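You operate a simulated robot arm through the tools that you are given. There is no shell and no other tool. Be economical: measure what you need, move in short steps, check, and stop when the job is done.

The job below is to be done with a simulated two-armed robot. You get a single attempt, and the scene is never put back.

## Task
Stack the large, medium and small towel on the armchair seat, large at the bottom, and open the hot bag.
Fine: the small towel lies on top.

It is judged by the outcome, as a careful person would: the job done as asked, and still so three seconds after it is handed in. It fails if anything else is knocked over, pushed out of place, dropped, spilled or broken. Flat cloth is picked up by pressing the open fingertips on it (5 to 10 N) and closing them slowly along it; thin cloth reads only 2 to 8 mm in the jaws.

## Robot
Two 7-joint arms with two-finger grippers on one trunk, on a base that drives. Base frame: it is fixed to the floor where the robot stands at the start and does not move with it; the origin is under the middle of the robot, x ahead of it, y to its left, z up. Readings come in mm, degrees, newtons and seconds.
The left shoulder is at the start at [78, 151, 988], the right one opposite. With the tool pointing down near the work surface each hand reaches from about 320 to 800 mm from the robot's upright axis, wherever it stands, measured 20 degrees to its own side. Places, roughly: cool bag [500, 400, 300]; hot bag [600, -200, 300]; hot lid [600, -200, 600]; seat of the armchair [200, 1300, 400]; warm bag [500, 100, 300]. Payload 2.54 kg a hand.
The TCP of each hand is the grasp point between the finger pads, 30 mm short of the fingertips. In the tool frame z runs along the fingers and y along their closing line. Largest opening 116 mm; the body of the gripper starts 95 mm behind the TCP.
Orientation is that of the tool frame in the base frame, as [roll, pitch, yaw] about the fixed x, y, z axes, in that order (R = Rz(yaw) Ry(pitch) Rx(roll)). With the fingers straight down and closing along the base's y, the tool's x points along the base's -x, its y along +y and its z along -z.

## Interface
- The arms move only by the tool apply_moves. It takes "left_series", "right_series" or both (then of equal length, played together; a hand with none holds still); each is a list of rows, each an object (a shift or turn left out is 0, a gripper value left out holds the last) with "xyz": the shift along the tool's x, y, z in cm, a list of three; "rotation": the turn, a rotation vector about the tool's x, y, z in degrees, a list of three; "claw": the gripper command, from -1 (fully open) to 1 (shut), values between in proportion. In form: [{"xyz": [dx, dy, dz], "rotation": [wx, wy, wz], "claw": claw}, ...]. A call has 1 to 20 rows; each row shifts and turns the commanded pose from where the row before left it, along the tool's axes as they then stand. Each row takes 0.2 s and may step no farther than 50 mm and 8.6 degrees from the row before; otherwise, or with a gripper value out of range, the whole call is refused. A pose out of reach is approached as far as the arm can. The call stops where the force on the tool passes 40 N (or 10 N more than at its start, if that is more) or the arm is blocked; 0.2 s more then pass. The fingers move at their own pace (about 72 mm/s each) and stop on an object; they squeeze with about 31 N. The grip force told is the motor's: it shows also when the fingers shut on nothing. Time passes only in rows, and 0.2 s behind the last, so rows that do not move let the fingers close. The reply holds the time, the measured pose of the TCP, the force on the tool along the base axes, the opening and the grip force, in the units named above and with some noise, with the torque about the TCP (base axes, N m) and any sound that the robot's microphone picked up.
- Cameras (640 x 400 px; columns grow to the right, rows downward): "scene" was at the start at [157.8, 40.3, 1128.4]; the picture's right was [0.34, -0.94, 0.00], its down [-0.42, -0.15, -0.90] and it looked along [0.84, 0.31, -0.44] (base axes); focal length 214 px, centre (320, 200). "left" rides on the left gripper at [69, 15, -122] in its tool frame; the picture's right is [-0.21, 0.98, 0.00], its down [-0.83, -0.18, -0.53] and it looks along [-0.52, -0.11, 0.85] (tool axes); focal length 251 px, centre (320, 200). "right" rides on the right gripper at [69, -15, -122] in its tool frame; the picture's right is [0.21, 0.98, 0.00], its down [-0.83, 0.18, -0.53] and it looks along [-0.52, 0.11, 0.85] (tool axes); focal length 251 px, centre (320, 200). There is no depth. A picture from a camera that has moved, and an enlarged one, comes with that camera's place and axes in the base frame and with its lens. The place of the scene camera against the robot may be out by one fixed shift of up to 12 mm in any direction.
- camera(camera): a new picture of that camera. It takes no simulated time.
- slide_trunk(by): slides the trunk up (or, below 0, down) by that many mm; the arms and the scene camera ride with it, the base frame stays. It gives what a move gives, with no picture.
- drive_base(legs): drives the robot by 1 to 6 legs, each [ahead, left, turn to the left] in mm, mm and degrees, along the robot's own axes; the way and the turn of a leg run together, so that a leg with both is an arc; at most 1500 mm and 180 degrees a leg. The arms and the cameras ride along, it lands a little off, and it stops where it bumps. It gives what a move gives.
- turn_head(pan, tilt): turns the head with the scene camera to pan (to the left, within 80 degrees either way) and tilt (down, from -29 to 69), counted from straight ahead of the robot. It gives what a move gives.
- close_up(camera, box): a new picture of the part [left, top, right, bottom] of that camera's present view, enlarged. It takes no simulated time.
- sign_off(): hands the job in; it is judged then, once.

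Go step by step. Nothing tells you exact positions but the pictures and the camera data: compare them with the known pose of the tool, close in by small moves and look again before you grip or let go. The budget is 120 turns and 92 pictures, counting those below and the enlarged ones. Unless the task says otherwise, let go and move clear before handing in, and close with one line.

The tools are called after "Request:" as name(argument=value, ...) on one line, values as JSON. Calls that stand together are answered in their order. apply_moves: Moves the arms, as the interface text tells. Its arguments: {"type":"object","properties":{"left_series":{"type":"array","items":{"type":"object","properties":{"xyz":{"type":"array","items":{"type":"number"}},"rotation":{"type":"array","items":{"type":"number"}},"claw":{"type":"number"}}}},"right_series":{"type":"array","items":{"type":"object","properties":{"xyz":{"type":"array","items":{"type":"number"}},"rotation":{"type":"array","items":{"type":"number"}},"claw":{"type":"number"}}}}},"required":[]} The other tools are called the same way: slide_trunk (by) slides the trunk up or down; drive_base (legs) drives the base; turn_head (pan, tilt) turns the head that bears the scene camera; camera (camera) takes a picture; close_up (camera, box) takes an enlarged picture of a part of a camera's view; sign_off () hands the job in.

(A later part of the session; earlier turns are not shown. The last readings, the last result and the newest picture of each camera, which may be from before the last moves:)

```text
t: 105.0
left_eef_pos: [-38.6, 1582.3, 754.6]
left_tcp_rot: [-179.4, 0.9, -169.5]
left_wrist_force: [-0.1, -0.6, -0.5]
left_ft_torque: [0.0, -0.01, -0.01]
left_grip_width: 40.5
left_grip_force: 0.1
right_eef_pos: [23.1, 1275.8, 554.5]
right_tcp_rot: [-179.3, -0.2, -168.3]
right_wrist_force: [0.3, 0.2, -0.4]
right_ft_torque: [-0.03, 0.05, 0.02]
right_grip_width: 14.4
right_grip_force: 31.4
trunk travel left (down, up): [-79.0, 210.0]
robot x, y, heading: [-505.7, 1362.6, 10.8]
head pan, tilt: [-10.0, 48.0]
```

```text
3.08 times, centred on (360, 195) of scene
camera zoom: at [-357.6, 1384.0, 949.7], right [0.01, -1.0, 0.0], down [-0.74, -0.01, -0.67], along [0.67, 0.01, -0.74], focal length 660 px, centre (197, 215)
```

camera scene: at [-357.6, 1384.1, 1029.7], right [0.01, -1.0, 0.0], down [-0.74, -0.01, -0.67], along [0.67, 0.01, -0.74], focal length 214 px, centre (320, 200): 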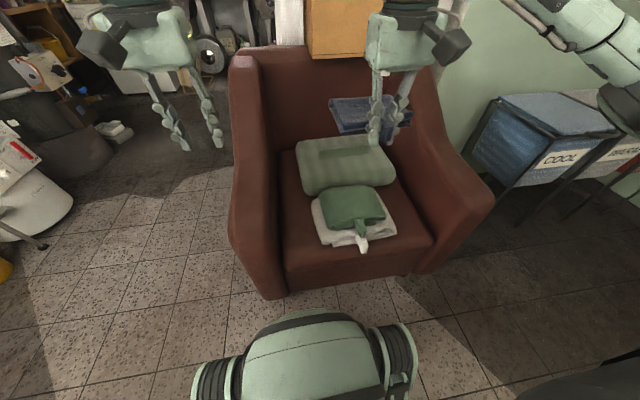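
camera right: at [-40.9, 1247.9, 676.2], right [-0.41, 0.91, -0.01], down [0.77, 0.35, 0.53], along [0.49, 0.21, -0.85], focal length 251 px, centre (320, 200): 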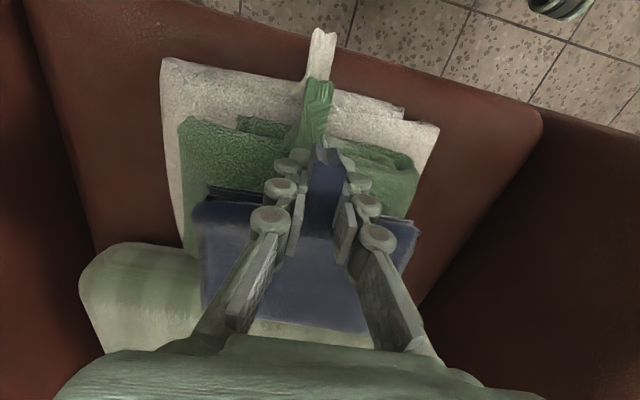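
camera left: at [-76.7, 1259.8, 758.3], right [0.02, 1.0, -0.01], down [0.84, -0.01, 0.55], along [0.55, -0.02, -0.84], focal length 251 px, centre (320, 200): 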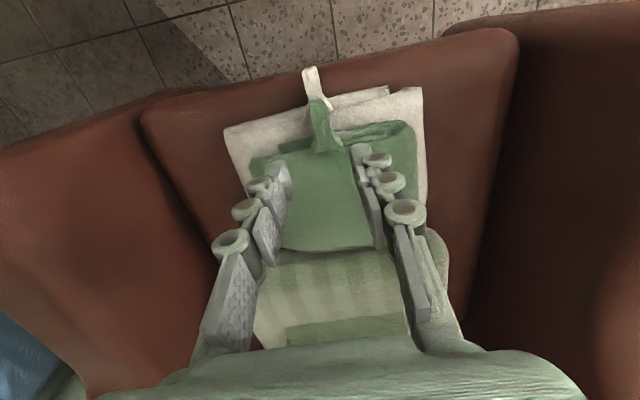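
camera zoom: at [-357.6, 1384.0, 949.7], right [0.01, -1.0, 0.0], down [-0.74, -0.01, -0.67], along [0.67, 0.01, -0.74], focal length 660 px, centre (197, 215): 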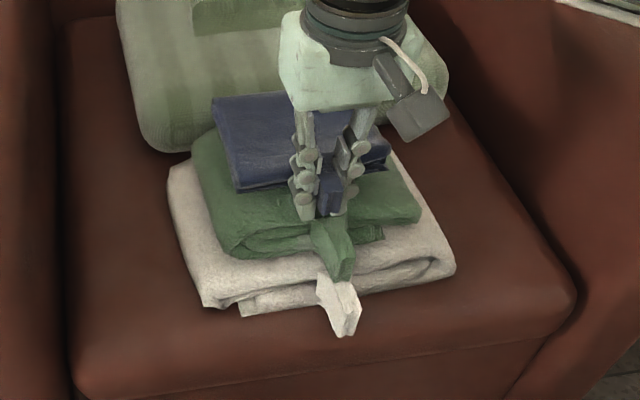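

Very near contact. I step down 3 mm at a time until a force shows.

Request:
apply_moves(right_series=[{"xyz": [0, 0, 0.4]}, {}])

Request:
apply_moves(right_series=[{"xyz": [0, 0, 0.4]}, {}])

Request:
apply_moves(right_series=[{"xyz": [0, 0, 0.3]}, {}])

```text
t: 105.6
left_eef_pos: [-39.3, 1583.6, 753.8]
left_tcp_rot: [-179.4, 1.0, -169.5]
left_wrist_force: [0.0, -0.5, 0.3]
left_ft_torque: [0.0, -0.02, -0.02]
left_grip_width: 40.6
left_grip_force: 0.1
right_eef_pos: [23.0, 1275.9, 550.2]
right_tcp_rot: [-179.4, -0.3, -168.2]
right_wrist_force: [0.0, 1.2, -0.3]
right_ft_torque: [0.0, 0.05, 0.01]
right_grip_width: 14.5
right_grip_force: 30.6
trunk travel left (down, up): [-79.0, 210.0]
robot x, y, heading: [-507.3, 1361.6, 10.7]
head pan, tilt: [-10.0, 48.0]
```

```text
t: 106.2
left_eef_pos: [-39.5, 1581.9, 754.6]
left_tcp_rot: [-179.4, 1.0, -169.6]
left_wrist_force: [-0.4, 0.3, 0.5]
left_ft_torque: [0.01, 0.0, -0.02]
left_grip_width: 40.5
left_grip_force: 0.1
right_eef_pos: [23.1, 1275.5, 546.2]
right_tcp_rot: [-179.2, -0.2, -168.4]
right_wrist_force: [-0.8, -0.9, 5.2]
right_ft_torque: [0.0, 0.06, -0.03]
right_grip_width: 14.4
right_grip_force: 30.7
trunk travel left (down, up): [-79.0, 210.0]
robot x, y, heading: [-504.4, 1366.0, 10.9]
head pan, tilt: [-10.0, 48.0]
```

```text
t: 106.8
left_eef_pos: [-40.7, 1582.6, 755.8]
left_tcp_rot: [-179.4, 1.1, -169.5]
left_wrist_force: [0.9, -0.3, 0.1]
left_ft_torque: [0.01, 0.03, 0.0]
left_grip_width: 40.6
left_grip_force: 0.0
right_eef_pos: [22.6, 1276.3, 547.4]
right_tcp_rot: [-179.2, 0.0, -168.4]
right_wrist_force: [-2.7, -4.5, 28.1]
right_ft_torque: [-0.41, -0.03, 0.01]
right_grip_width: 14.4
right_grip_force: 31.2
trunk travel left (down, up): [-79.0, 210.0]
robot x, y, heading: [-504.4, 1365.0, 10.8]
head pan, tilt: [-10.0, 48.0]
```

Contact; I ease off 3 mm, release, then rise straight up.

Request:
apply_moves(right_series=[{"xyz": [0, 0, -0.3]}, {"claw": 0.85}, {"claw": 0.7}, {"claw": 0.5}, {"claw": 0.3}, {}])

Request:
apply_moves(right_series=[{"xyz": [0, 0, -1]}, {"xyz": [0, 0, -2]}, {"xyz": [0, 0, -4]}, {"xyz": [0, 0, -5]}, {"xyz": [0, 0, -5]}, {"xyz": [0, 0, -5]}, {"xyz": [0, 0, -3]}, {}])

Request:
camera(camera="right")

Request:
camera(camera="scene")

```text
t: 108.2
left_eef_pos: [-38.9, 1582.6, 754.0]
left_tcp_rot: [-179.4, 1.0, -169.4]
left_wrist_force: [0.3, 0.3, 0.0]
left_ft_torque: [-0.02, -0.03, 0.01]
left_grip_width: 40.4
left_grip_force: 0.0
right_eef_pos: [21.2, 1276.7, 546.1]
right_tcp_rot: [-179.2, -0.3, -168.2]
right_wrist_force: [-1.1, -0.6, 0.6]
right_ft_torque: [-0.01, 0.03, 0.02]
right_grip_width: 40.9
right_grip_force: 0.0
trunk travel left (down, up): [-79.0, 210.0]
robot x, y, heading: [-505.8, 1360.6, 10.7]
head pan, tilt: [-10.0, 48.0]
```

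```text
t: 110.0
left_eef_pos: [-38.9, 1582.4, 754.1]
left_tcp_rot: [-179.4, 1.0, -169.4]
left_wrist_force: [0.1, 0.1, 0.1]
left_ft_torque: [-0.04, 0.0, -0.03]
left_grip_width: 40.3
left_grip_force: 0.0
right_eef_pos: [20.8, 1283.0, 795.9]
right_tcp_rot: [-179.2, -0.2, -168.2]
right_wrist_force: [0.5, -0.3, -0.1]
right_ft_torque: [0.04, -0.03, 0.01]
right_grip_width: 40.6
right_grip_force: 0.1
trunk travel left (down, up): [-79.0, 210.0]
robot x, y, heading: [-505.5, 1361.5, 10.7]
head pan, tilt: [-10.0, 48.0]
```

```text
32 pictures are left
camera right: at [-43.3, 1254.7, 918.7], right [-0.41, 0.91, -0.01], down [0.77, 0.35, 0.53], along [0.49, 0.21, -0.85], focal length 251 px, centre (320, 200)
```

right: 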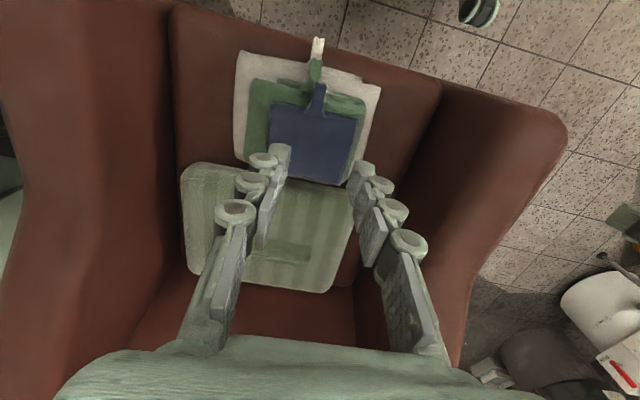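

```text
31 pictures are left
camera scene: at [-357.7, 1384.1, 949.7], right [0.01, -1.0, 0.0], down [-0.74, -0.01, -0.67], along [0.67, 0.01, -0.74], focal length 214 px, centre (320, 200)
```

scene: 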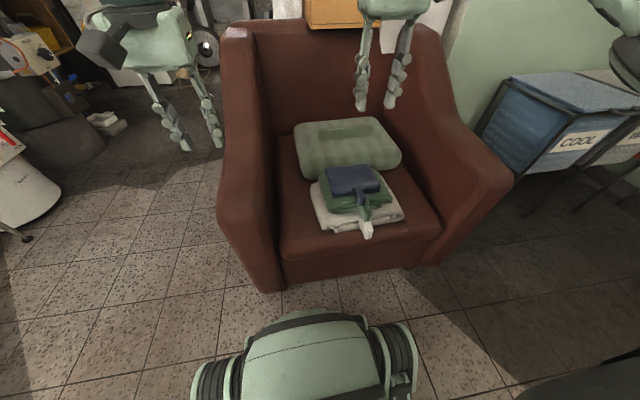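

The stack is complete and neat: white, green, navy on top. Next is the hot bag: I raise the trunk, pull the left hand back, and drive back to the shelf.

Request:
slide_trunk(by=80)

Request:
apply_moves(left_series=[{"xyz": [4, 0.5, 0]}, {"xyz": [4, 0.5, 0]}, {"xyz": [4, 0.5, 0]}, {"xyz": [3, 0.5, 0]}, {}])

Request:
drive_base(legs=[[0, -1370, 0]])

Request:
turn_head(pan=-30, tilt=40)

Request:
camera(camera="scene")

```text
t: 111.2
left_eef_pos: [-40.1, 1582.9, 833.4]
left_tcp_rot: [-179.5, 0.9, -169.5]
left_wrist_force: [0.3, 0.1, 0.4]
left_ft_torque: [0.0, -0.01, 0.01]
left_grip_width: 40.5
left_grip_force: 0.1
right_eef_pos: [21.0, 1281.7, 874.9]
right_tcp_rot: [-179.3, -0.3, -168.3]
right_wrist_force: [1.0, 0.3, -0.3]
right_ft_torque: [-0.05, 0.0, 0.03]
right_grip_width: 40.7
right_grip_force: 0.0
trunk travel left (down, up): [-159.0, 130.0]
robot x, y, heading: [-503.3, 1363.0, 10.7]
head pan, tilt: [-10.0, 48.0]
```

```text
t: 112.4
left_eef_pos: [-189.3, 1575.9, 831.8]
left_tcp_rot: [-179.5, 1.0, -169.5]
left_wrist_force: [0.2, 0.0, -0.7]
left_ft_torque: [0.02, -0.02, -0.06]
left_grip_width: 40.6
left_grip_force: 0.0
right_eef_pos: [20.5, 1281.7, 876.3]
right_tcp_rot: [-179.1, -0.2, -168.4]
right_wrist_force: [-0.3, 0.2, 0.3]
right_ft_torque: [0.0, 0.0, -0.01]
right_grip_width: 40.7
right_grip_force: 0.0
trunk travel left (down, up): [-159.0, 130.0]
robot x, y, heading: [-508.0, 1365.5, 10.6]
head pan, tilt: [-10.0, 48.0]
```

```text
t: 126.0
left_eef_pos: [43.1, 175.9, 830.8]
left_tcp_rot: [-179.4, 1.0, -172.8]
left_wrist_force: [0.2, -0.1, 0.5]
left_ft_torque: [0.02, -0.01, 0.01]
left_grip_width: 40.6
left_grip_force: 0.1
right_eef_pos: [237.5, -128.6, 874.8]
right_tcp_rot: [-179.1, -0.2, -171.4]
right_wrist_force: [0.0, -0.4, 0.0]
right_ft_torque: [-0.03, 0.04, -0.02]
right_grip_width: 40.4
right_grip_force: 0.0
trunk travel left (down, up): [-159.0, 130.0]
robot x, y, heading: [-288.1, -18.8, 7.4]
head pan, tilt: [-10.0, 48.0]
```

```text
t: 126.8
left_eef_pos: [44.2, 176.6, 831.5]
left_tcp_rot: [-179.4, 1.0, -172.7]
left_wrist_force: [0.5, 0.0, 1.0]
left_ft_torque: [0.0, 0.0, -0.01]
left_grip_width: 40.6
left_grip_force: 0.1
right_eef_pos: [237.2, -129.0, 875.4]
right_tcp_rot: [-179.3, -0.2, -171.3]
right_wrist_force: [0.6, 0.0, 0.1]
right_ft_torque: [0.01, 0.0, 0.0]
right_grip_width: 40.7
right_grip_force: 0.0
trunk travel left (down, up): [-159.0, 130.0]
robot x, y, heading: [-287.7, -20.7, 7.5]
head pan, tilt: [-30.0, 40.0]
```

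```text
30 pictures are left
camera scene: at [-135.6, -35.7, 1041.2], right [-0.38, -0.92, 0.0], down [-0.59, 0.25, -0.77], along [0.71, -0.29, -0.64], focal length 214 px, centre (320, 200)
```

scene: 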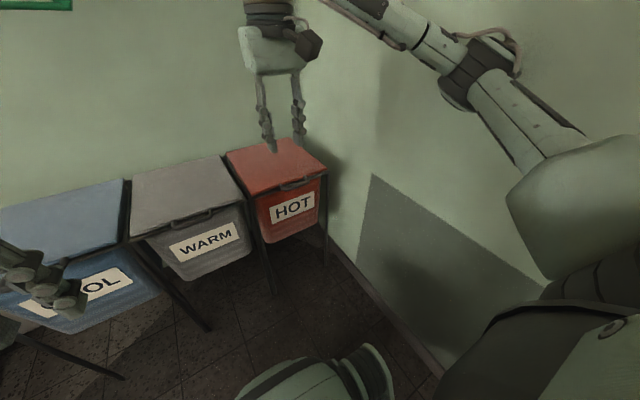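

I square up and come closer to the shelf, then pitch the right hand to point forward so that the fingers can lift the hot lid by its handle.

Request:
drive_base(legs=[[0, 40, 3], [140, 0, 0]])

Request:
apply_moves(right_series=[{"xyz": [2, -1, 0], "rotation": [0, -8, 0], "claw": 1}, {"xyz": [2, -1, 0], "rotation": [0, -8, 0]}, {"xyz": [2, -1, 0], "rotation": [0, -8, 0]}, {"xyz": [2, -1, 0], "rotation": [0, -8, 0]}, {"xyz": [2, -1, 0], "rotation": [0, -8, 0]}, {"xyz": [0, -1, 0], "rotation": [0, -8, 0]}, {"xyz": [0, -1, 0], "rotation": [0, -8, 0]}, {}])

Request:
camera(camera="scene")

Request:
camera(camera="right")

```text
t: 128.8
left_eef_pos: [167.5, 258.0, 831.9]
left_tcp_rot: [-179.4, 0.9, -169.5]
left_wrist_force: [-0.2, 0.7, -0.3]
left_ft_torque: [-0.01, 0.01, 0.0]
left_grip_width: 40.3
left_grip_force: 0.1
right_eef_pos: [377.9, -34.9, 875.6]
right_tcp_rot: [-179.2, -0.3, -168.4]
right_wrist_force: [-1.2, 0.0, -0.2]
right_ft_torque: [-0.01, 0.03, 0.01]
right_grip_width: 40.8
right_grip_force: 0.0
trunk travel left (down, up): [-159.0, 130.0]
robot x, y, heading: [-149.5, 43.1, 11.0]
head pan, tilt: [-30.0, 40.0]
```

```text
t: 130.8
left_eef_pos: [154.3, 289.9, 829.1]
left_tcp_rot: [-178.4, 0.9, -166.6]
left_wrist_force: [0.0, -0.3, -0.1]
left_ft_torque: [-0.02, 0.0, 0.03]
left_grip_width: 40.6
left_grip_force: 0.1
right_eef_pos: [388.3, -55.9, 901.4]
right_tcp_rot: [-177.4, 55.3, -160.4]
right_wrist_force: [0.0, -0.5, -1.4]
right_ft_torque: [0.0, 0.02, 0.03]
right_grip_width: 0.1
right_grip_force: 28.5
right hand out of reach, approached as far as the arm can: row 5, 6, 7
trunk travel left (down, up): [-159.0, 130.0]
robot x, y, heading: [-152.4, 47.5, 14.2]
head pan, tilt: [-30.0, 40.0]
stopped in row 8 (right hand): the arm was blocked; the commanded pose is now the measured one
```

```text
29 pictures are left
camera scene: at [-0.6, 63.0, 1043.2], right [-0.28, -0.96, 0.02], down [-0.62, 0.17, -0.77], along [0.74, -0.23, -0.64], focal length 214 px, centre (320, 200)
```

scene: 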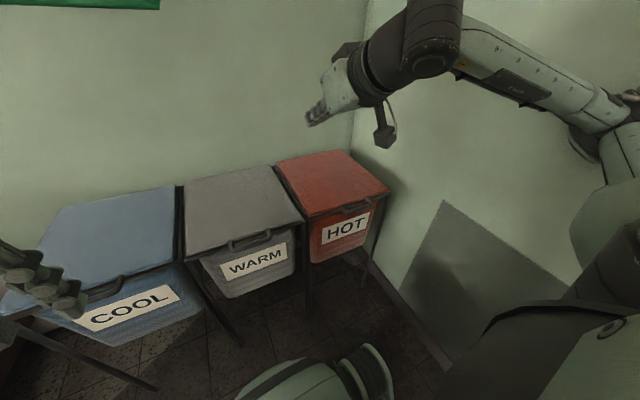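

```text
28 pictures are left
camera right: at [260.3, -112.3, 912.9], right [-0.41, 0.89, -0.2], down [-0.03, 0.21, 0.98], along [0.91, 0.4, -0.05], focal length 251 px, centre (320, 200)
```

right: 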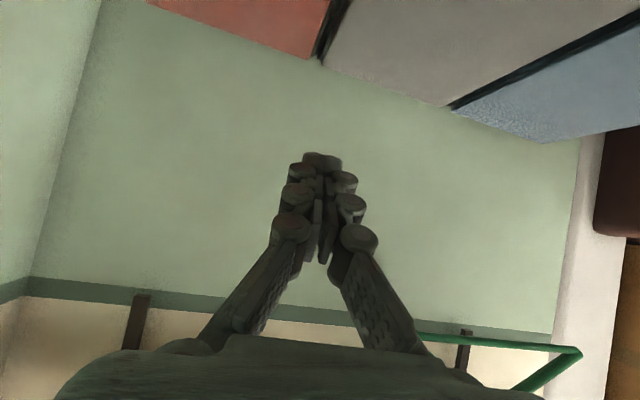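

The right elbow meets the side wall in this pose. I move the base left and turn it to the right so that the right arm reaches the hot bag from further left.

Request:
drive_base(legs=[[0, 110, 0], [0, 0, -24]])

Request:
turn_head(pan=-10, tilt=40)

Request:
camera(camera="scene")

```text
t: 133.8
left_eef_pos: [196.8, 243.9, 831.8]
left_tcp_rot: [-179.5, 1.0, 169.8]
left_wrist_force: [-0.1, 0.2, 0.2]
left_ft_torque: [0.0, -0.03, 0.02]
left_grip_width: 41.0
left_grip_force: 0.0
right_eef_pos: [273.5, -173.7, 895.2]
right_tcp_rot: [-179.1, 55.6, 173.9]
right_wrist_force: [0.5, -0.2, -0.2]
right_ft_torque: [0.01, -0.01, -0.01]
right_grip_width: 0.0
right_grip_force: 28.8
trunk travel left (down, up): [-159.0, 130.0]
robot x, y, heading: [-174.6, 153.1, -9.8]
head pan, tilt: [-30.0, 40.0]
```

```text
t: 134.6
left_eef_pos: [195.9, 242.2, 832.7]
left_tcp_rot: [-179.5, 1.0, 169.9]
left_wrist_force: [-0.4, 0.8, -0.4]
left_ft_torque: [0.04, -0.01, 0.01]
left_grip_width: 40.6
left_grip_force: 0.2
right_eef_pos: [271.4, -172.9, 895.7]
right_tcp_rot: [-179.1, 55.7, 174.0]
right_wrist_force: [-0.3, 0.4, 0.5]
right_ft_torque: [-0.03, 0.02, -0.02]
right_grip_width: 0.2
right_grip_force: 28.8
trunk travel left (down, up): [-159.0, 130.0]
robot x, y, heading: [-173.7, 152.0, -9.5]
head pan, tilt: [-10.0, 40.0]
```

```text
27 pictures are left
camera scene: at [-25.7, 121.5, 1041.2], right [-0.34, -0.94, 0.0], down [-0.6, 0.22, -0.77], along [0.72, -0.26, -0.64], focal length 214 px, centre (320, 200)
```

scene: 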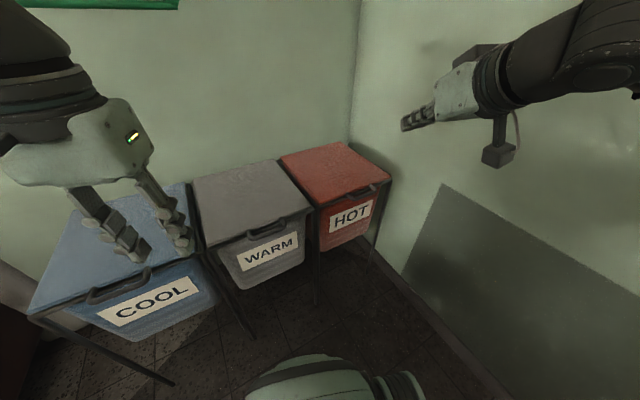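

There is free room now. I lower the trunk and turn the right hand square to the shelf and nearly level.

Request:
slide_trunk(by=-140)

Request:
apply_moves(right_series=[{"rotation": [-6.6, 0, -4.5]}, {"rotation": [-6.6, 0, -4.5]}, {"rotation": [0, -8, 0]}, {"rotation": [0, -8, 0]}, {"rotation": [0, -8, 0]}, {}])

Request:
camera(camera="scene")

```text
t: 136.3
left_eef_pos: [197.0, 242.7, 691.3]
left_tcp_rot: [-179.4, 1.0, 169.9]
left_wrist_force: [-0.9, 0.1, 0.2]
left_ft_torque: [-0.01, 0.02, -0.02]
left_grip_width: 40.5
left_grip_force: 0.0
right_eef_pos: [272.6, -172.3, 756.4]
right_tcp_rot: [-179.0, 55.8, 174.0]
right_wrist_force: [-0.2, -0.1, -0.8]
right_ft_torque: [0.05, -0.02, -0.01]
right_grip_width: 0.0
right_grip_force: 28.7
trunk travel left (down, up): [-19.0, 270.0]
robot x, y, heading: [-172.6, 155.3, -9.7]
head pan, tilt: [-10.0, 40.0]
```

```text
t: 137.7
left_eef_pos: [197.2, 243.6, 691.3]
left_tcp_rot: [-179.4, 1.0, 169.8]
left_wrist_force: [0.2, -0.4, 0.3]
left_ft_torque: [0.03, -0.02, -0.02]
left_grip_width: 40.4
left_grip_force: 0.0
right_eef_pos: [292.7, -188.1, 760.0]
right_tcp_rot: [-177.5, 79.6, -168.4]
right_wrist_force: [0.9, 0.7, 0.0]
right_ft_torque: [-0.03, -0.05, 0.0]
right_grip_width: 0.1
right_grip_force: 28.0
right hand out of reach, approached as far as the arm can: row 4, 5
trunk travel left (down, up): [-19.0, 270.0]
robot x, y, heading: [-178.1, 153.0, -9.7]
head pan, tilt: [-10.0, 40.0]
```

```text
26 pictures are left
camera scene: at [-25.7, 121.6, 901.2], right [-0.34, -0.94, 0.0], down [-0.6, 0.22, -0.77], along [0.72, -0.26, -0.64], focal length 214 px, centre (320, 200)
```

scene: 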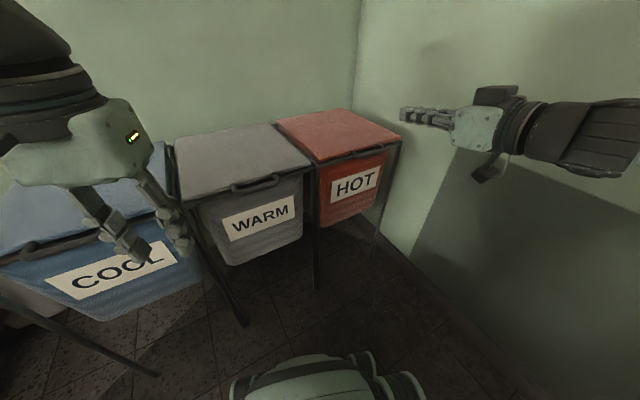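

The hand is level and square. I move it down in front of the handle to about z 630 and look.

Request:
apply_moves(right_series=[{"xyz": [3, -0.7, 0.5]}, {"xyz": [3, -0.7, 0.5]}, {"xyz": [3, -0.7, 0.5]}, {"xyz": [3, -0.7, 0.5]}, {"xyz": [1.5, 0, 0.3]}, {}])

Request:
camera(camera="right")

Request:
close_up(camera="scene", box=[260, 80, 480, 240])

```text
t: 139.1
left_eef_pos: [196.1, 242.5, 691.2]
left_tcp_rot: [-179.4, 0.9, 169.9]
left_wrist_force: [0.0, -0.1, 0.4]
left_ft_torque: [0.02, 0.03, -0.02]
left_grip_width: 40.4
left_grip_force: 0.0
right_eef_pos: [280.1, -230.8, 638.7]
right_tcp_rot: [-177.3, 79.4, -168.2]
right_wrist_force: [0.0, -0.6, -0.6]
right_ft_torque: [-0.01, 0.02, 0.0]
right_grip_width: 0.1
right_grip_force: 28.3
right hand out of reach, approached as far as the arm can: row 4, 5
trunk travel left (down, up): [-19.0, 270.0]
robot x, y, heading: [-176.3, 151.4, -9.8]
head pan, tilt: [-10.0, 40.0]
```

```text
25 pictures are left
camera right: at [152.6, -268.3, 593.1], right [-0.2, 0.96, -0.22], down [-0.4, 0.13, 0.91], along [0.9, 0.27, 0.36], focal length 251 px, centre (320, 200)
```

right: 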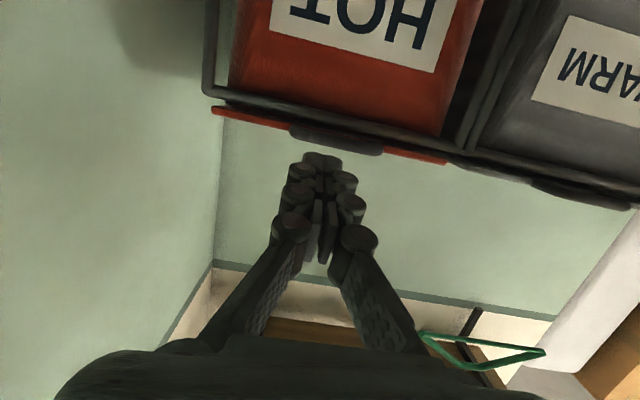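

```text
2.50 times, centred on (370, 160) of scene
camera zoom: at [-25.7, 121.6, 901.2], right [-0.34, -0.94, 0.0], down [-0.6, 0.22, -0.77], along [0.72, -0.26, -0.64], focal length 536 px, centre (195, 300)
```

zoom: 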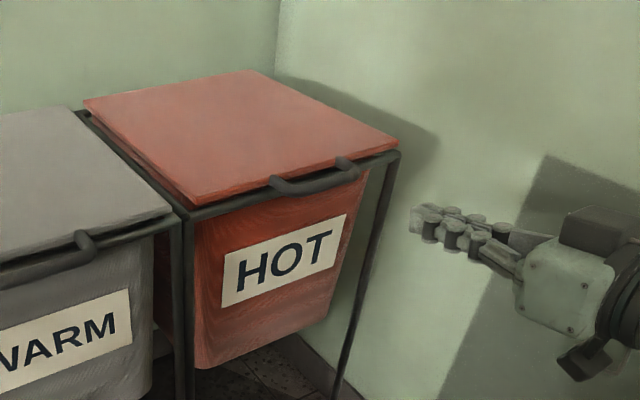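

Hooking from below is awkward for the arm here, so I change to gripping the handle bar from above-front: hand pitched 45° and rolled 90° so that the fingers close across the bar.

Request:
apply_moves(right_series=[{"xyz": [-2, 0, 0], "rotation": [0, 8, 0]}, {"xyz": [-2, 0, 0], "rotation": [0, 8, 0]}, {"xyz": [-2, 0, 0], "rotation": [0, 8, 0]}, {"rotation": [0, 8, 0]}, {"rotation": [0, 0, 8.5], "claw": 0.1}, {"rotation": [0, 0, 8.5]}, {"rotation": [0, 0, 8.5]}, {"rotation": [0, 0, 8.5]}, {"rotation": [0, 0, 8.5]}, {"rotation": [0, 0, 8.5]}, {"rotation": [0, 0, 8.5]}, {"rotation": [0, 0, 8.5]}, {"rotation": [0, 0, 8.5]}, {"rotation": [0, 0, 8.5]}, {"rotation": [0, 0, 5]}, {}])

Request:
camera(camera="right")

Request:
camera(camera="scene")

```text
t: 142.5
left_eef_pos: [196.7, 244.0, 691.4]
left_tcp_rot: [-179.4, 1.0, 169.9]
left_wrist_force: [0.1, -0.8, 1.0]
left_ft_torque: [0.01, 0.02, 0.0]
left_grip_width: 40.8
left_grip_force: 0.1
right_eef_pos: [298.2, -228.1, 696.0]
right_tcp_rot: [132.4, 0.4, 99.2]
right_wrist_force: [0.2, 0.7, 0.0]
right_ft_torque: [-0.01, 0.01, 0.02]
right_grip_width: 52.1
right_grip_force: 0.0
trunk travel left (down, up): [-19.0, 270.0]
robot x, y, heading: [-174.3, 149.6, -10.0]
head pan, tilt: [-10.0, 40.0]
```

```text
23 pictures are left
camera right: at [188.8, -175.6, 766.0], right [0.62, 0.32, 0.72], down [-0.14, -0.85, 0.5], along [0.78, -0.41, -0.48], focal length 251 px, centre (320, 200)
```

right: 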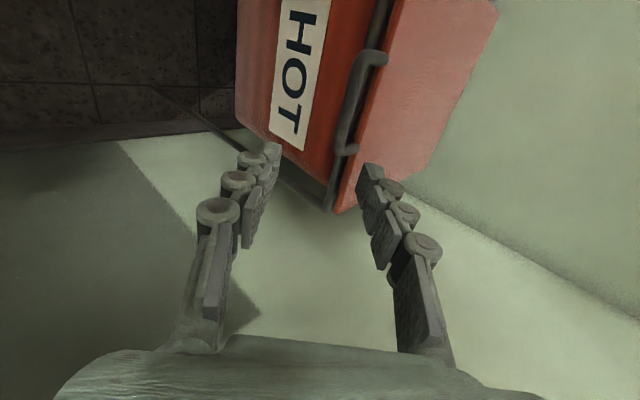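

```text
22 pictures are left
camera scene: at [-25.7, 121.6, 901.2], right [-0.34, -0.94, 0.0], down [-0.6, 0.22, -0.77], along [0.72, -0.26, -0.64], focal length 214 px, centre (320, 200)
```

scene: 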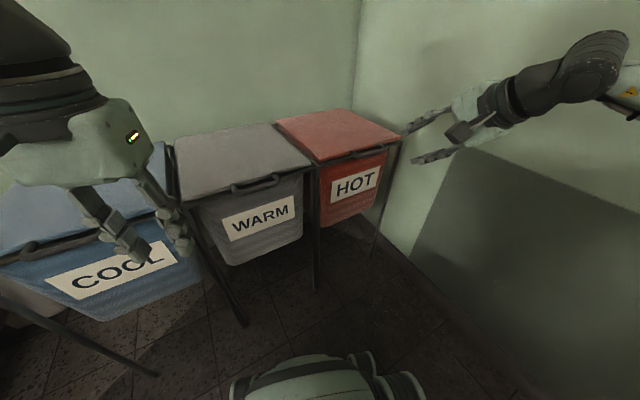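

The handle bar triangulates to about (401, −191, 625). I align and approach along the fingers, stopping 60 mm short to check.

Request:
apply_moves(right_series=[{"xyz": [1, 1, 1.5]}, {"xyz": [1, 1, 1.5]}, {"xyz": [0, 0, 2]}, {}])

Request:
camera(camera="right")

```text
t: 143.5
left_eef_pos: [196.6, 243.3, 690.6]
left_tcp_rot: [-179.5, 1.0, 169.9]
left_wrist_force: [0.3, 0.0, 0.0]
left_ft_torque: [0.0, 0.01, 0.02]
left_grip_width: 40.3
left_grip_force: 0.0
right_eef_pos: [344.5, -200.7, 676.1]
right_tcp_rot: [132.5, 0.6, 99.2]
right_wrist_force: [0.3, 0.9, 0.0]
right_ft_torque: [-0.02, -0.02, 0.0]
right_grip_width: 52.3
right_grip_force: 0.1
trunk travel left (down, up): [-19.0, 270.0]
robot x, y, heading: [-174.2, 151.5, -9.8]
head pan, tilt: [-10.0, 40.0]
```

```text
21 pictures are left
camera right: at [235.1, -149.5, 747.0], right [0.62, 0.32, 0.72], down [-0.14, -0.85, 0.5], along [0.78, -0.41, -0.48], focal length 251 px, centre (320, 200)
```

right: 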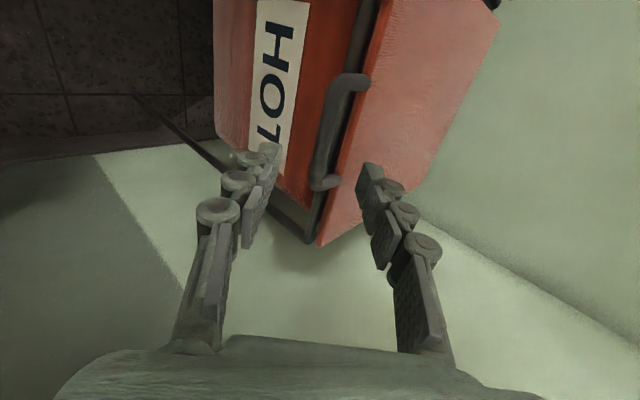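

Consistent: bar at about (404, −187, 626). I advance the last 62 mm.

Request:
apply_moves(right_series=[{"xyz": [0.4, 0.4, 2]}, {"xyz": [0, 0, 2]}, {"xyz": [0, 0, 1.2]}, {"xyz": [0, 0, 1]}, {}])

Request:
camera(camera="right")

Request:
close_up(camera="scene", box=[270, 80, 470, 230])

```text
t: 144.7
left_eef_pos: [197.1, 243.4, 690.8]
left_tcp_rot: [-179.3, 1.0, 169.9]
left_wrist_force: [-0.3, -0.6, -0.2]
left_ft_torque: [0.02, -0.01, 0.05]
left_grip_width: 40.8
left_grip_force: 0.1
right_eef_pos: [391.7, -189.8, 636.0]
right_tcp_rot: [132.4, 0.5, 99.1]
right_wrist_force: [0.2, 0.8, 0.0]
right_ft_torque: [0.02, 0.01, 0.01]
right_grip_width: 52.1
right_grip_force: 0.2
trunk travel left (down, up): [-19.0, 270.0]
robot x, y, heading: [-175.7, 153.2, -9.8]
head pan, tilt: [-10.0, 40.0]
```

```text
20 pictures are left
camera right: at [282.1, -138.0, 706.1], right [0.62, 0.32, 0.72], down [-0.14, -0.85, 0.5], along [0.78, -0.41, -0.48], focal length 251 px, centre (320, 200)
```

right: 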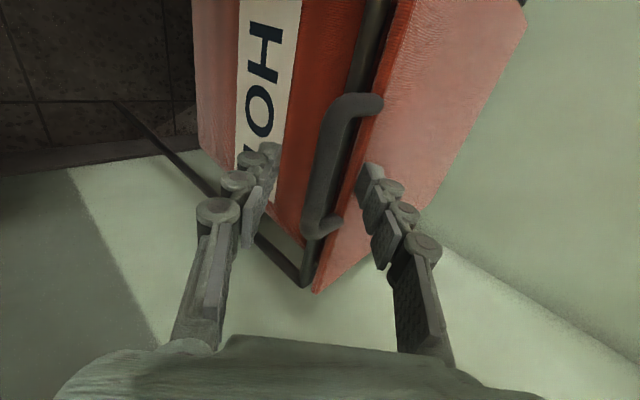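

```text
2.67 times, centred on (370, 155) of scene
camera zoom: at [-25.7, 121.6, 901.2], right [-0.34, -0.94, 0.0], down [-0.6, 0.22, -0.77], along [0.72, -0.26, -0.64], focal length 572 px, centre (187, 320)
```

zoom: 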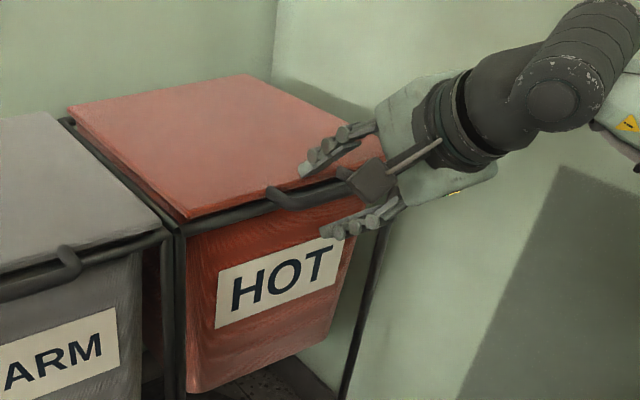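

The fingers straddle the bar. I close.

Request:
apply_moves(right_series=[{"claw": 0.4}, {"claw": 0.6}, {"claw": 0.8}, {"claw": 1}, {}, {}])

Request:
camera(camera="right")

```text
t: 146.1
left_eef_pos: [196.6, 243.3, 692.5]
left_tcp_rot: [-179.4, 1.0, 170.0]
left_wrist_force: [0.1, 0.0, -0.2]
left_ft_torque: [0.0, 0.01, 0.02]
left_grip_width: 40.7
left_grip_force: 0.1
right_eef_pos: [391.3, -190.5, 636.5]
right_tcp_rot: [132.4, 0.4, 99.2]
right_wrist_force: [3.8, 0.2, 1.3]
right_ft_torque: [-0.38, -0.14, 0.35]
right_grip_width: 11.8
right_grip_force: 38.5
trunk travel left (down, up): [-19.0, 270.0]
robot x, y, heading: [-176.6, 155.5, -9.6]
head pan, tilt: [-10.0, 40.0]
```

```text
18 pictures are left
camera right: at [282.1, -137.8, 706.5], right [0.62, 0.32, 0.72], down [-0.14, -0.85, 0.5], along [0.78, -0.41, -0.48], focal length 251 px, centre (320, 200)
```

right: 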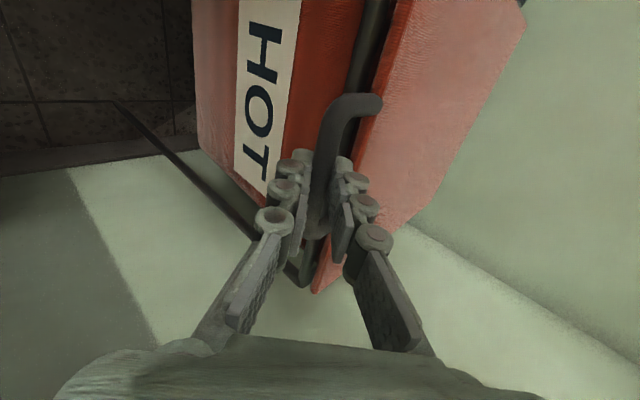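

The bar is gripped (11.8 mm). I test with a small lift of 30 mm.

Request:
apply_moves(right_series=[{"xyz": [0, 0.74, -0.67]}, {"xyz": [0, 0.74, -0.67]}, {"xyz": [0, 0.74, -0.67]}, {}])

Request:
close_up(camera="scene", box=[240, 60, 460, 240])

```text
t: 147.1
left_eef_pos: [197.2, 242.5, 690.0]
left_tcp_rot: [-179.4, 0.9, 169.9]
left_wrist_force: [-0.8, -0.4, 0.6]
left_ft_torque: [-0.04, 0.02, 0.0]
left_grip_width: 40.6
left_grip_force: 0.1
right_eef_pos: [393.0, -190.0, 665.2]
right_tcp_rot: [132.4, 0.5, 99.0]
right_wrist_force: [22.4, -8.2, -3.4]
right_ft_torque: [-0.51, -0.23, 0.19]
right_grip_width: 11.9
right_grip_force: 38.7
trunk travel left (down, up): [-19.0, 270.0]
robot x, y, heading: [-174.6, 154.5, -9.9]
head pan, tilt: [-10.0, 40.0]
```

```text
2.22 times, centred on (350, 150) of scene
camera zoom: at [-24.5, 121.1, 900.9], right [-0.34, -0.94, 0.0], down [-0.61, 0.22, -0.76], along [0.72, -0.26, -0.64], focal length 477 px, centre (253, 311)
```

zoom: 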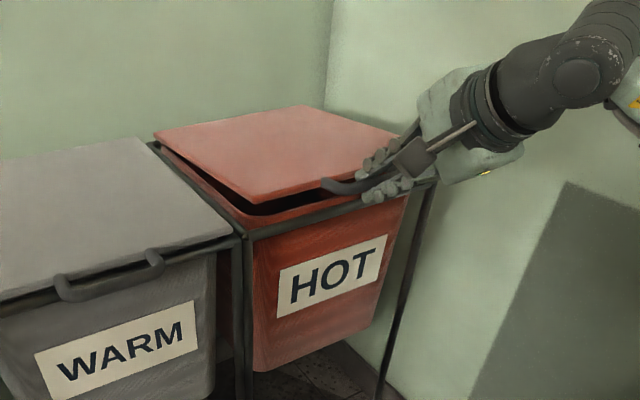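

The lid is hinged at the back and opens freely. To have enough reach for the full swing I set it down again, let go, back the hand out and drive closer.

Request:
apply_moves(right_series=[{"xyz": [0, -0.74, 0.67]}, {"xyz": [0, -0.74, 0.67]}, {"xyz": [0, -0.7, 0.63]}, {}, {"claw": 0.6}, {"claw": 0.1}, {}, {"xyz": [0, 0, -2]}, {"xyz": [0, 0, -3]}, {"xyz": [0, 0, -4]}, {"xyz": [0, 0, -4]}, {}])

Request:
drive_base(legs=[[146, 22, 0]])

```text
t: 149.7
left_eef_pos: [196.7, 242.2, 691.7]
left_tcp_rot: [-179.5, 1.0, 169.9]
left_wrist_force: [0.4, -0.1, -0.4]
left_ft_torque: [-0.02, -0.01, 0.04]
left_grip_width: 40.6
left_grip_force: 0.0
right_eef_pos: [297.7, -202.5, 726.9]
right_tcp_rot: [132.4, 0.4, 99.2]
right_wrist_force: [-0.1, -0.5, 0.1]
right_ft_torque: [0.01, -0.01, -0.02]
right_grip_width: 52.5
right_grip_force: 0.2
trunk travel left (down, up): [-19.0, 270.0]
robot x, y, heading: [-176.0, 156.1, -9.8]
head pan, tilt: [-10.0, 40.0]
```

```text
t: 151.1
left_eef_pos: [347.5, 238.2, 690.8]
left_tcp_rot: [-179.4, 1.0, 170.0]
left_wrist_force: [-0.3, -0.4, 0.3]
left_ft_torque: [-0.01, -0.02, 0.01]
left_grip_width: 40.4
left_grip_force: 0.0
right_eef_pos: [448.4, -206.5, 725.5]
right_tcp_rot: [132.4, 0.5, 99.1]
right_wrist_force: [0.0, 0.5, -0.8]
right_ft_torque: [0.02, -0.05, -0.01]
right_grip_width: 52.0
right_grip_force: 0.0
trunk travel left (down, up): [-19.0, 270.0]
robot x, y, heading: [-23.8, 151.8, -9.6]
head pan, tilt: [-10.0, 40.0]
```

I bring the hand back to the pre-grasp pose in front of the bar.

Request:
apply_moves(right_series=[{"xyz": [0, 0, -4]}, {"xyz": [0.5, -2.1, 0]}, {"xyz": [0.5, -2.1, 0]}, {"xyz": [0.5, -2.1, 0]}, {"xyz": [0.5, -2.0, 0]}, {"xyz": [0.5, -1.9, 0]}, {}])

Request:
camera(camera="right")

```text
t: 152.7
left_eef_pos: [347.9, 238.3, 691.0]
left_tcp_rot: [-179.4, 0.9, 169.9]
left_wrist_force: [0.2, -0.4, 0.4]
left_ft_torque: [0.0, -0.03, -0.03]
left_grip_width: 40.7
left_grip_force: 0.0
right_eef_pos: [366.2, -216.0, 683.4]
right_tcp_rot: [132.5, 0.4, 99.3]
right_wrist_force: [-0.5, 0.5, 0.1]
right_ft_torque: [0.01, -0.02, 0.01]
right_grip_width: 52.1
right_grip_force: 0.1
right hand out of reach, approached as far as the arm can: row 5, 6
trunk travel left (down, up): [-19.0, 270.0]
robot x, y, heading: [-22.7, 146.3, -9.9]
head pan, tilt: [-10.0, 40.0]
```

```text
16 pictures are left
camera right: at [256.0, -163.7, 755.1], right [0.62, 0.32, 0.72], down [-0.13, -0.86, 0.5], along [0.78, -0.41, -0.48], focal length 251 px, centre (320, 200)
```

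right: 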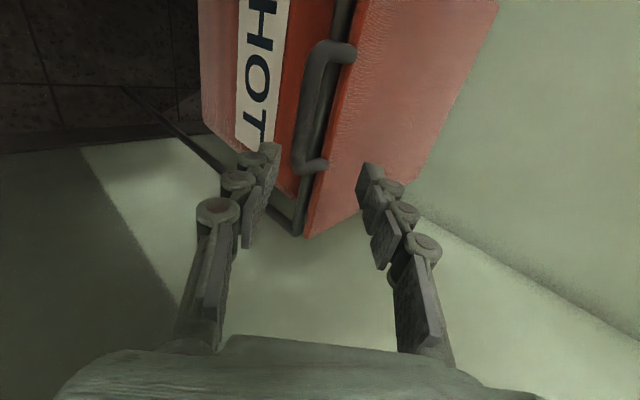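

The close-in limit of the arm shows, but the grasp pose is a bit further out; I correct sideways first and check what is reached.

Request:
apply_moves(right_series=[{"xyz": [1.1, -0.8, 0.5]}, {"xyz": [1.0, -0.7, 0.5]}, {}])

```text
t: 153.5
left_eef_pos: [348.1, 238.7, 690.9]
left_tcp_rot: [-179.4, 0.9, 170.0]
left_wrist_force: [-0.6, 0.0, 0.2]
left_ft_torque: [0.0, -0.03, -0.01]
left_grip_width: 40.8
left_grip_force: 0.1
right_eef_pos: [375.5, -208.5, 670.9]
right_tcp_rot: [132.5, 0.3, 99.2]
right_wrist_force: [0.5, 0.3, -0.3]
right_ft_torque: [0.0, -0.02, -0.06]
right_grip_width: 52.4
right_grip_force: 0.0
right hand out of reach, approached as far as the arm can: row 1, 2
trunk travel left (down, up): [-19.0, 270.0]
robot x, y, heading: [-27.9, 151.3, -9.7]
head pan, tilt: [-10.0, 40.0]
```

I raise the trunk 80 mm so the arm is less folded and redo the approach relative to that.

Request:
slide_trunk(by=80)

Request:
apply_moves(right_series=[{"xyz": [0.4, -1.8, 0]}, {"xyz": [0.4, -1.8, 1]}, {"xyz": [0.4, -1.8, 2]}, {"xyz": [0.4, -1.8, 2]}, {}])

```text
t: 154.6
left_eef_pos: [348.6, 238.1, 771.3]
left_tcp_rot: [-179.3, 0.9, 169.9]
left_wrist_force: [-0.5, -0.6, -0.2]
left_ft_torque: [0.02, 0.01, 0.02]
left_grip_width: 40.6
left_grip_force: 0.0
right_eef_pos: [376.1, -209.3, 751.9]
right_tcp_rot: [132.5, 0.3, 99.3]
right_wrist_force: [-0.8, 0.3, -0.9]
right_ft_torque: [0.01, 0.03, 0.01]
right_grip_width: 52.1
right_grip_force: 0.0
trunk travel left (down, up): [-99.0, 190.0]
robot x, y, heading: [-24.4, 149.4, -9.8]
head pan, tilt: [-10.0, 40.0]
```

```text
t: 155.8
left_eef_pos: [347.5, 238.8, 771.8]
left_tcp_rot: [-179.4, 0.9, 170.0]
left_wrist_force: [-0.3, 0.4, -0.2]
left_ft_torque: [-0.01, -0.03, -0.01]
left_grip_width: 40.4
left_grip_force: 0.1
right_eef_pos: [377.0, -210.2, 665.8]
right_tcp_rot: [132.6, 0.3, 99.3]
right_wrist_force: [0.6, -1.2, 0.1]
right_ft_torque: [0.01, 0.02, 0.0]
right_grip_width: 52.2
right_grip_force: 0.1
right hand out of reach, approached as far as the arm can: row 1, 2
trunk travel left (down, up): [-99.0, 190.0]
robot x, y, heading: [-26.0, 149.3, -10.0]
head pan, tilt: [-10.0, 40.0]
```

Close enough to go directly: sideways and down first, then in.

Request:
apply_moves(right_series=[{"xyz": [0.9, -0.5, 0]}, {"xyz": [0.8, -0.5, 0]}, {}])

Request:
camera(camera="right")

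```text
t: 156.6
left_eef_pos: [348.2, 239.0, 771.8]
left_tcp_rot: [-179.4, 1.0, 169.9]
left_wrist_force: [-0.4, 0.1, 0.9]
left_ft_torque: [0.02, 0.0, 0.04]
left_grip_width: 40.6
left_grip_force: 0.0
right_eef_pos: [380.0, -204.0, 656.8]
right_tcp_rot: [132.6, 0.5, 99.2]
right_wrist_force: [-0.3, 0.4, 0.2]
right_ft_torque: [0.01, 0.0, 0.0]
right_grip_width: 52.3
right_grip_force: 0.0
right hand out of reach, approached as far as the arm can: row 1, 2
trunk travel left (down, up): [-99.0, 190.0]
robot x, y, heading: [-27.6, 149.9, -9.9]
head pan, tilt: [-10.0, 40.0]
```

```text
15 pictures are left
camera right: at [270.2, -152.1, 728.4], right [0.62, 0.32, 0.72], down [-0.13, -0.86, 0.5], along [0.78, -0.41, -0.48], focal length 251 px, centre (320, 200)
```

right: 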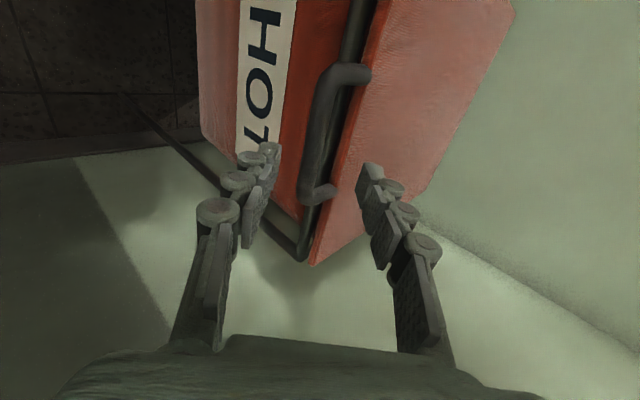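

Request:
apply_moves(right_series=[{"xyz": [0.5, -0.3, 0.8]}, {"xyz": [0.4, -0.3, 1]}, {"xyz": [0.3, 0, 0.8]}, {}])

Request:
camera(camera="right")

```text
t: 157.6
left_eef_pos: [347.9, 238.4, 771.1]
left_tcp_rot: [-179.3, 1.0, 169.9]
left_wrist_force: [1.1, 0.9, 0.1]
left_ft_torque: [0.01, 0.01, 0.04]
left_grip_width: 40.4
left_grip_force: 0.1
right_eef_pos: [394.2, -191.8, 635.1]
right_tcp_rot: [132.6, 0.3, 99.2]
right_wrist_force: [0.2, 1.0, 0.6]
right_ft_torque: [0.01, 0.02, -0.03]
right_grip_width: 52.4
right_grip_force: 0.1
trunk travel left (down, up): [-99.0, 190.0]
robot x, y, heading: [-24.0, 148.0, -9.9]
head pan, tilt: [-10.0, 40.0]
```

```text
14 pictures are left
camera right: at [284.5, -138.8, 706.3], right [0.62, 0.32, 0.72], down [-0.14, -0.85, 0.5], along [0.78, -0.41, -0.48], focal length 251 px, centre (320, 200)
```

right: 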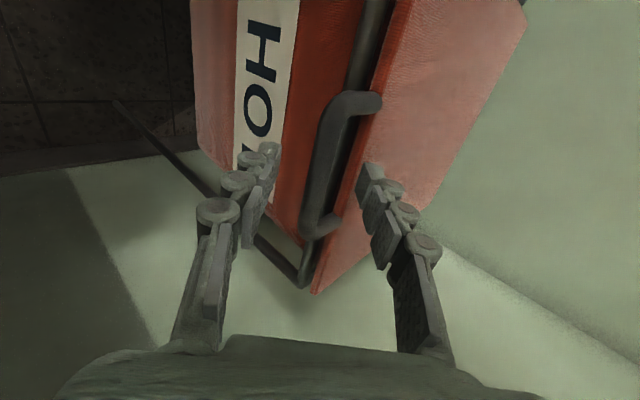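

Same straddle as before. I close, then lift along the lid's arc (radius about 354 mm) for the first 15°.

Request:
apply_moves(right_series=[{"claw": 0.5}, {"claw": 0.8}, {"claw": 1}, {}, {}, {"xyz": [0, 1.19, -1.0]}, {"xyz": [0, 1.19, -1.0]}, {"xyz": [0, 1.26, -0.88]}, {"xyz": [0, 1.26, -0.88]}, {"xyz": [0, 1.34, -0.77]}, {"xyz": [0, 1.34, -0.77]}, {}])

```text
t: 160.2
left_eef_pos: [347.7, 237.9, 770.6]
left_tcp_rot: [-179.4, 0.9, 170.0]
left_wrist_force: [-0.3, -0.2, 0.3]
left_ft_torque: [-0.04, 0.03, 0.03]
left_grip_width: 40.8
left_grip_force: 0.1
right_eef_pos: [407.1, -188.4, 727.8]
right_tcp_rot: [132.5, 0.4, 99.2]
right_wrist_force: [10.6, -8.7, -3.5]
right_ft_torque: [-0.33, -0.08, 0.18]
right_grip_width: 11.7
right_grip_force: 38.0
trunk travel left (down, up): [-99.0, 190.0]
robot x, y, heading: [-28.9, 148.5, -10.0]
head pan, tilt: [-10.0, 40.0]
```

Forces are small. I continue the arc to about 45°.

Request:
apply_moves(right_series=[{"xyz": [0, 1.4, -0.63]}, {"xyz": [0, 1.4, -0.63]}, {"xyz": [0, 1.45, -0.5]}, {"xyz": [0, 1.45, -0.5]}, {"xyz": [0, 1.49, -0.38]}, {"xyz": [0, 1.49, -0.38]}, {"xyz": [0, 1.52, -0.25]}, {"xyz": [0, 1.52, -0.25]}, {"xyz": [0, 1.54, -0.12]}, {"xyz": [0, 1.54, -0.12]}, {"xyz": [0, 1.55, 0]}, {"xyz": [0, 1.55, 0]}, {}])

Request:
camera(camera="scene")

```text
t: 163.0
left_eef_pos: [347.4, 238.0, 770.8]
left_tcp_rot: [-179.5, 0.9, 169.9]
left_wrist_force: [0.2, 0.4, -0.3]
left_ft_torque: [0.01, -0.02, 0.0]
left_grip_width: 40.5
left_grip_force: 0.0
right_eef_pos: [499.5, -170.8, 884.5]
right_tcp_rot: [132.7, 0.2, 99.3]
right_wrist_force: [5.8, -14.4, -5.5]
right_ft_torque: [-0.35, -0.05, -0.14]
right_grip_width: 11.5
right_grip_force: 38.4
trunk travel left (down, up): [-99.0, 190.0]
robot x, y, heading: [-22.3, 147.9, -9.7]
head pan, tilt: [-10.0, 40.0]
```

```text
13 pictures are left
camera scene: at [126.0, 116.3, 980.9], right [-0.34, -0.94, 0.0], down [-0.61, 0.22, -0.77], along [0.72, -0.26, -0.64], focal length 214 px, centre (320, 200)
```

scene: 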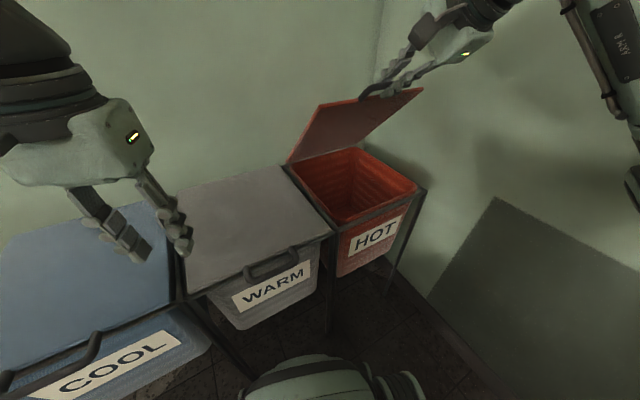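

The lid is open about 45° and follows well; there is a slight sideways force, which I trim. I continue the arc to about 70°.

Request:
apply_moves(right_series=[{"xyz": [-0.1, 1.54, 0.13]}, {"xyz": [-0.1, 1.54, 0.13]}, {"xyz": [-0.1, 1.52, 0.27]}, {"xyz": [-0.1, 1.52, 0.27]}, {"xyz": [-0.05, 1.48, 0.4]}, {"xyz": [0, 1.48, 0.4]}, {"xyz": [0, 1.45, 0.53]}, {"xyz": [0, 1.45, 0.53]}, {"xyz": [0, 1.4, 0.65]}, {"xyz": [0, 1.4, 0.65]}, {}])

Request:
camera(camera="scene")

```text
t: 165.4
left_eef_pos: [348.9, 239.6, 770.9]
left_tcp_rot: [-179.2, 0.9, 169.8]
left_wrist_force: [0.2, 0.2, 0.3]
left_ft_torque: [0.03, 0.0, 0.05]
left_grip_width: 40.4
left_grip_force: 0.0
right_eef_pos: [625.9, -149.9, 963.6]
right_tcp_rot: [133.0, 0.4, 99.7]
right_wrist_force: [0.4, 28.1, -20.3]
right_ft_torque: [0.27, 0.27, -0.13]
right_grip_width: 11.8
right_grip_force: 39.0
trunk travel left (down, up): [-99.0, 190.0]
robot x, y, heading: [-28.3, 150.4, -9.9]
head pan, tilt: [-10.0, 40.0]
```

```text
12 pictures are left
camera scene: at [126.7, 118.8, 980.8], right [-0.34, -0.94, 0.0], down [-0.61, 0.22, -0.77], along [0.72, -0.26, -0.64], focal length 214 px, centre (320, 200)
```

scene: 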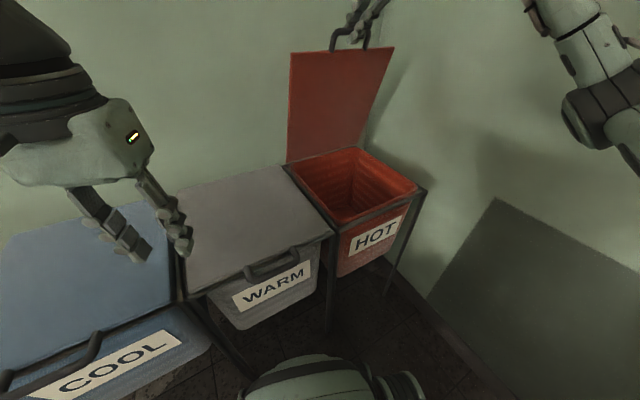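

About 70° open. I undo the sideways trim and go on, more forward and less up.

Request:
apply_moves(right_series=[{"xyz": [0.15, 0.7, 0.9]}, {"xyz": [0.1, 1.0, 1.1]}, {"xyz": [0, 1.1, 1.0]}, {"xyz": [0, 1.1, 1.0]}, {}])

```text
t: 166.6
left_eef_pos: [347.2, 239.3, 772.6]
left_tcp_rot: [-179.2, 1.2, 169.9]
left_wrist_force: [-0.3, 0.6, 0.2]
left_ft_torque: [-0.01, -0.02, -0.02]
left_grip_width: 40.9
left_grip_force: 0.0
right_eef_pos: [677.3, -141.6, 976.5]
right_tcp_rot: [131.8, 0.6, 99.2]
right_wrist_force: [-5.4, 9.8, 25.2]
right_ft_torque: [0.64, -0.2, 0.22]
right_grip_width: 11.6
right_grip_force: 39.5
trunk travel left (down, up): [-99.0, 190.0]
robot x, y, heading: [-28.1, 149.4, -10.0]
head pan, tilt: [-10.0, 40.0]
```

About 80°. I relieve the downward push slightly and continue.

Request:
apply_moves(right_series=[{"xyz": [0, 0.9, 0.1]}, {"xyz": [0, 0.9, 0.8]}, {"xyz": [0, 0.8, 0.85]}, {"xyz": [0, 0.8, 0.85]}, {}])

Request:
camera(camera="scene")

```text
t: 167.3
left_eef_pos: [345.6, 237.8, 772.6]
left_tcp_rot: [-179.4, 1.2, 169.9]
left_wrist_force: [-1.4, -0.2, -0.2]
left_ft_torque: [0.01, 0.01, 0.04]
left_grip_width: 40.4
left_grip_force: 0.0
right_eef_pos: [689.3, -138.6, 977.3]
right_tcp_rot: [132.8, 0.2, 99.5]
right_wrist_force: [-23.8, 1.5, 6.6]
right_ft_torque: [0.33, 0.27, 0.01]
right_grip_width: 11.6
right_grip_force: 38.6
trunk travel left (down, up): [-99.0, 190.0]
robot x, y, heading: [-27.0, 149.2, -9.9]
head pan, tilt: [-10.0, 40.0]
stopped in row 3 (right hand): the force on the tool passed its limit at 48 N (the readings are from after the stop); the commanded pose is now the measured one
```

```text
11 pictures are left
camera scene: at [122.0, 117.5, 981.4], right [-0.34, -0.94, 0.0], down [-0.6, 0.22, -0.77], along [0.72, -0.26, -0.64], focal length 214 px, centre (320, 200)
```

scene: 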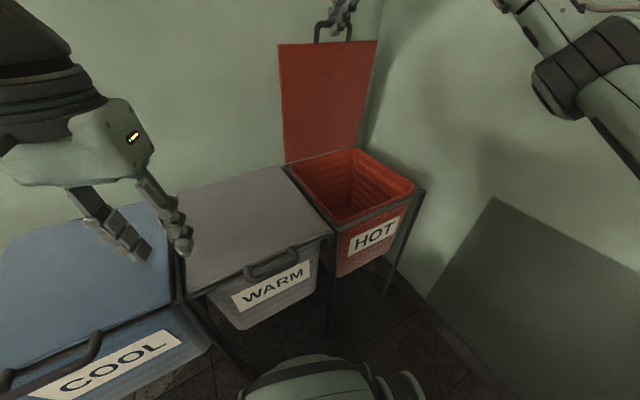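

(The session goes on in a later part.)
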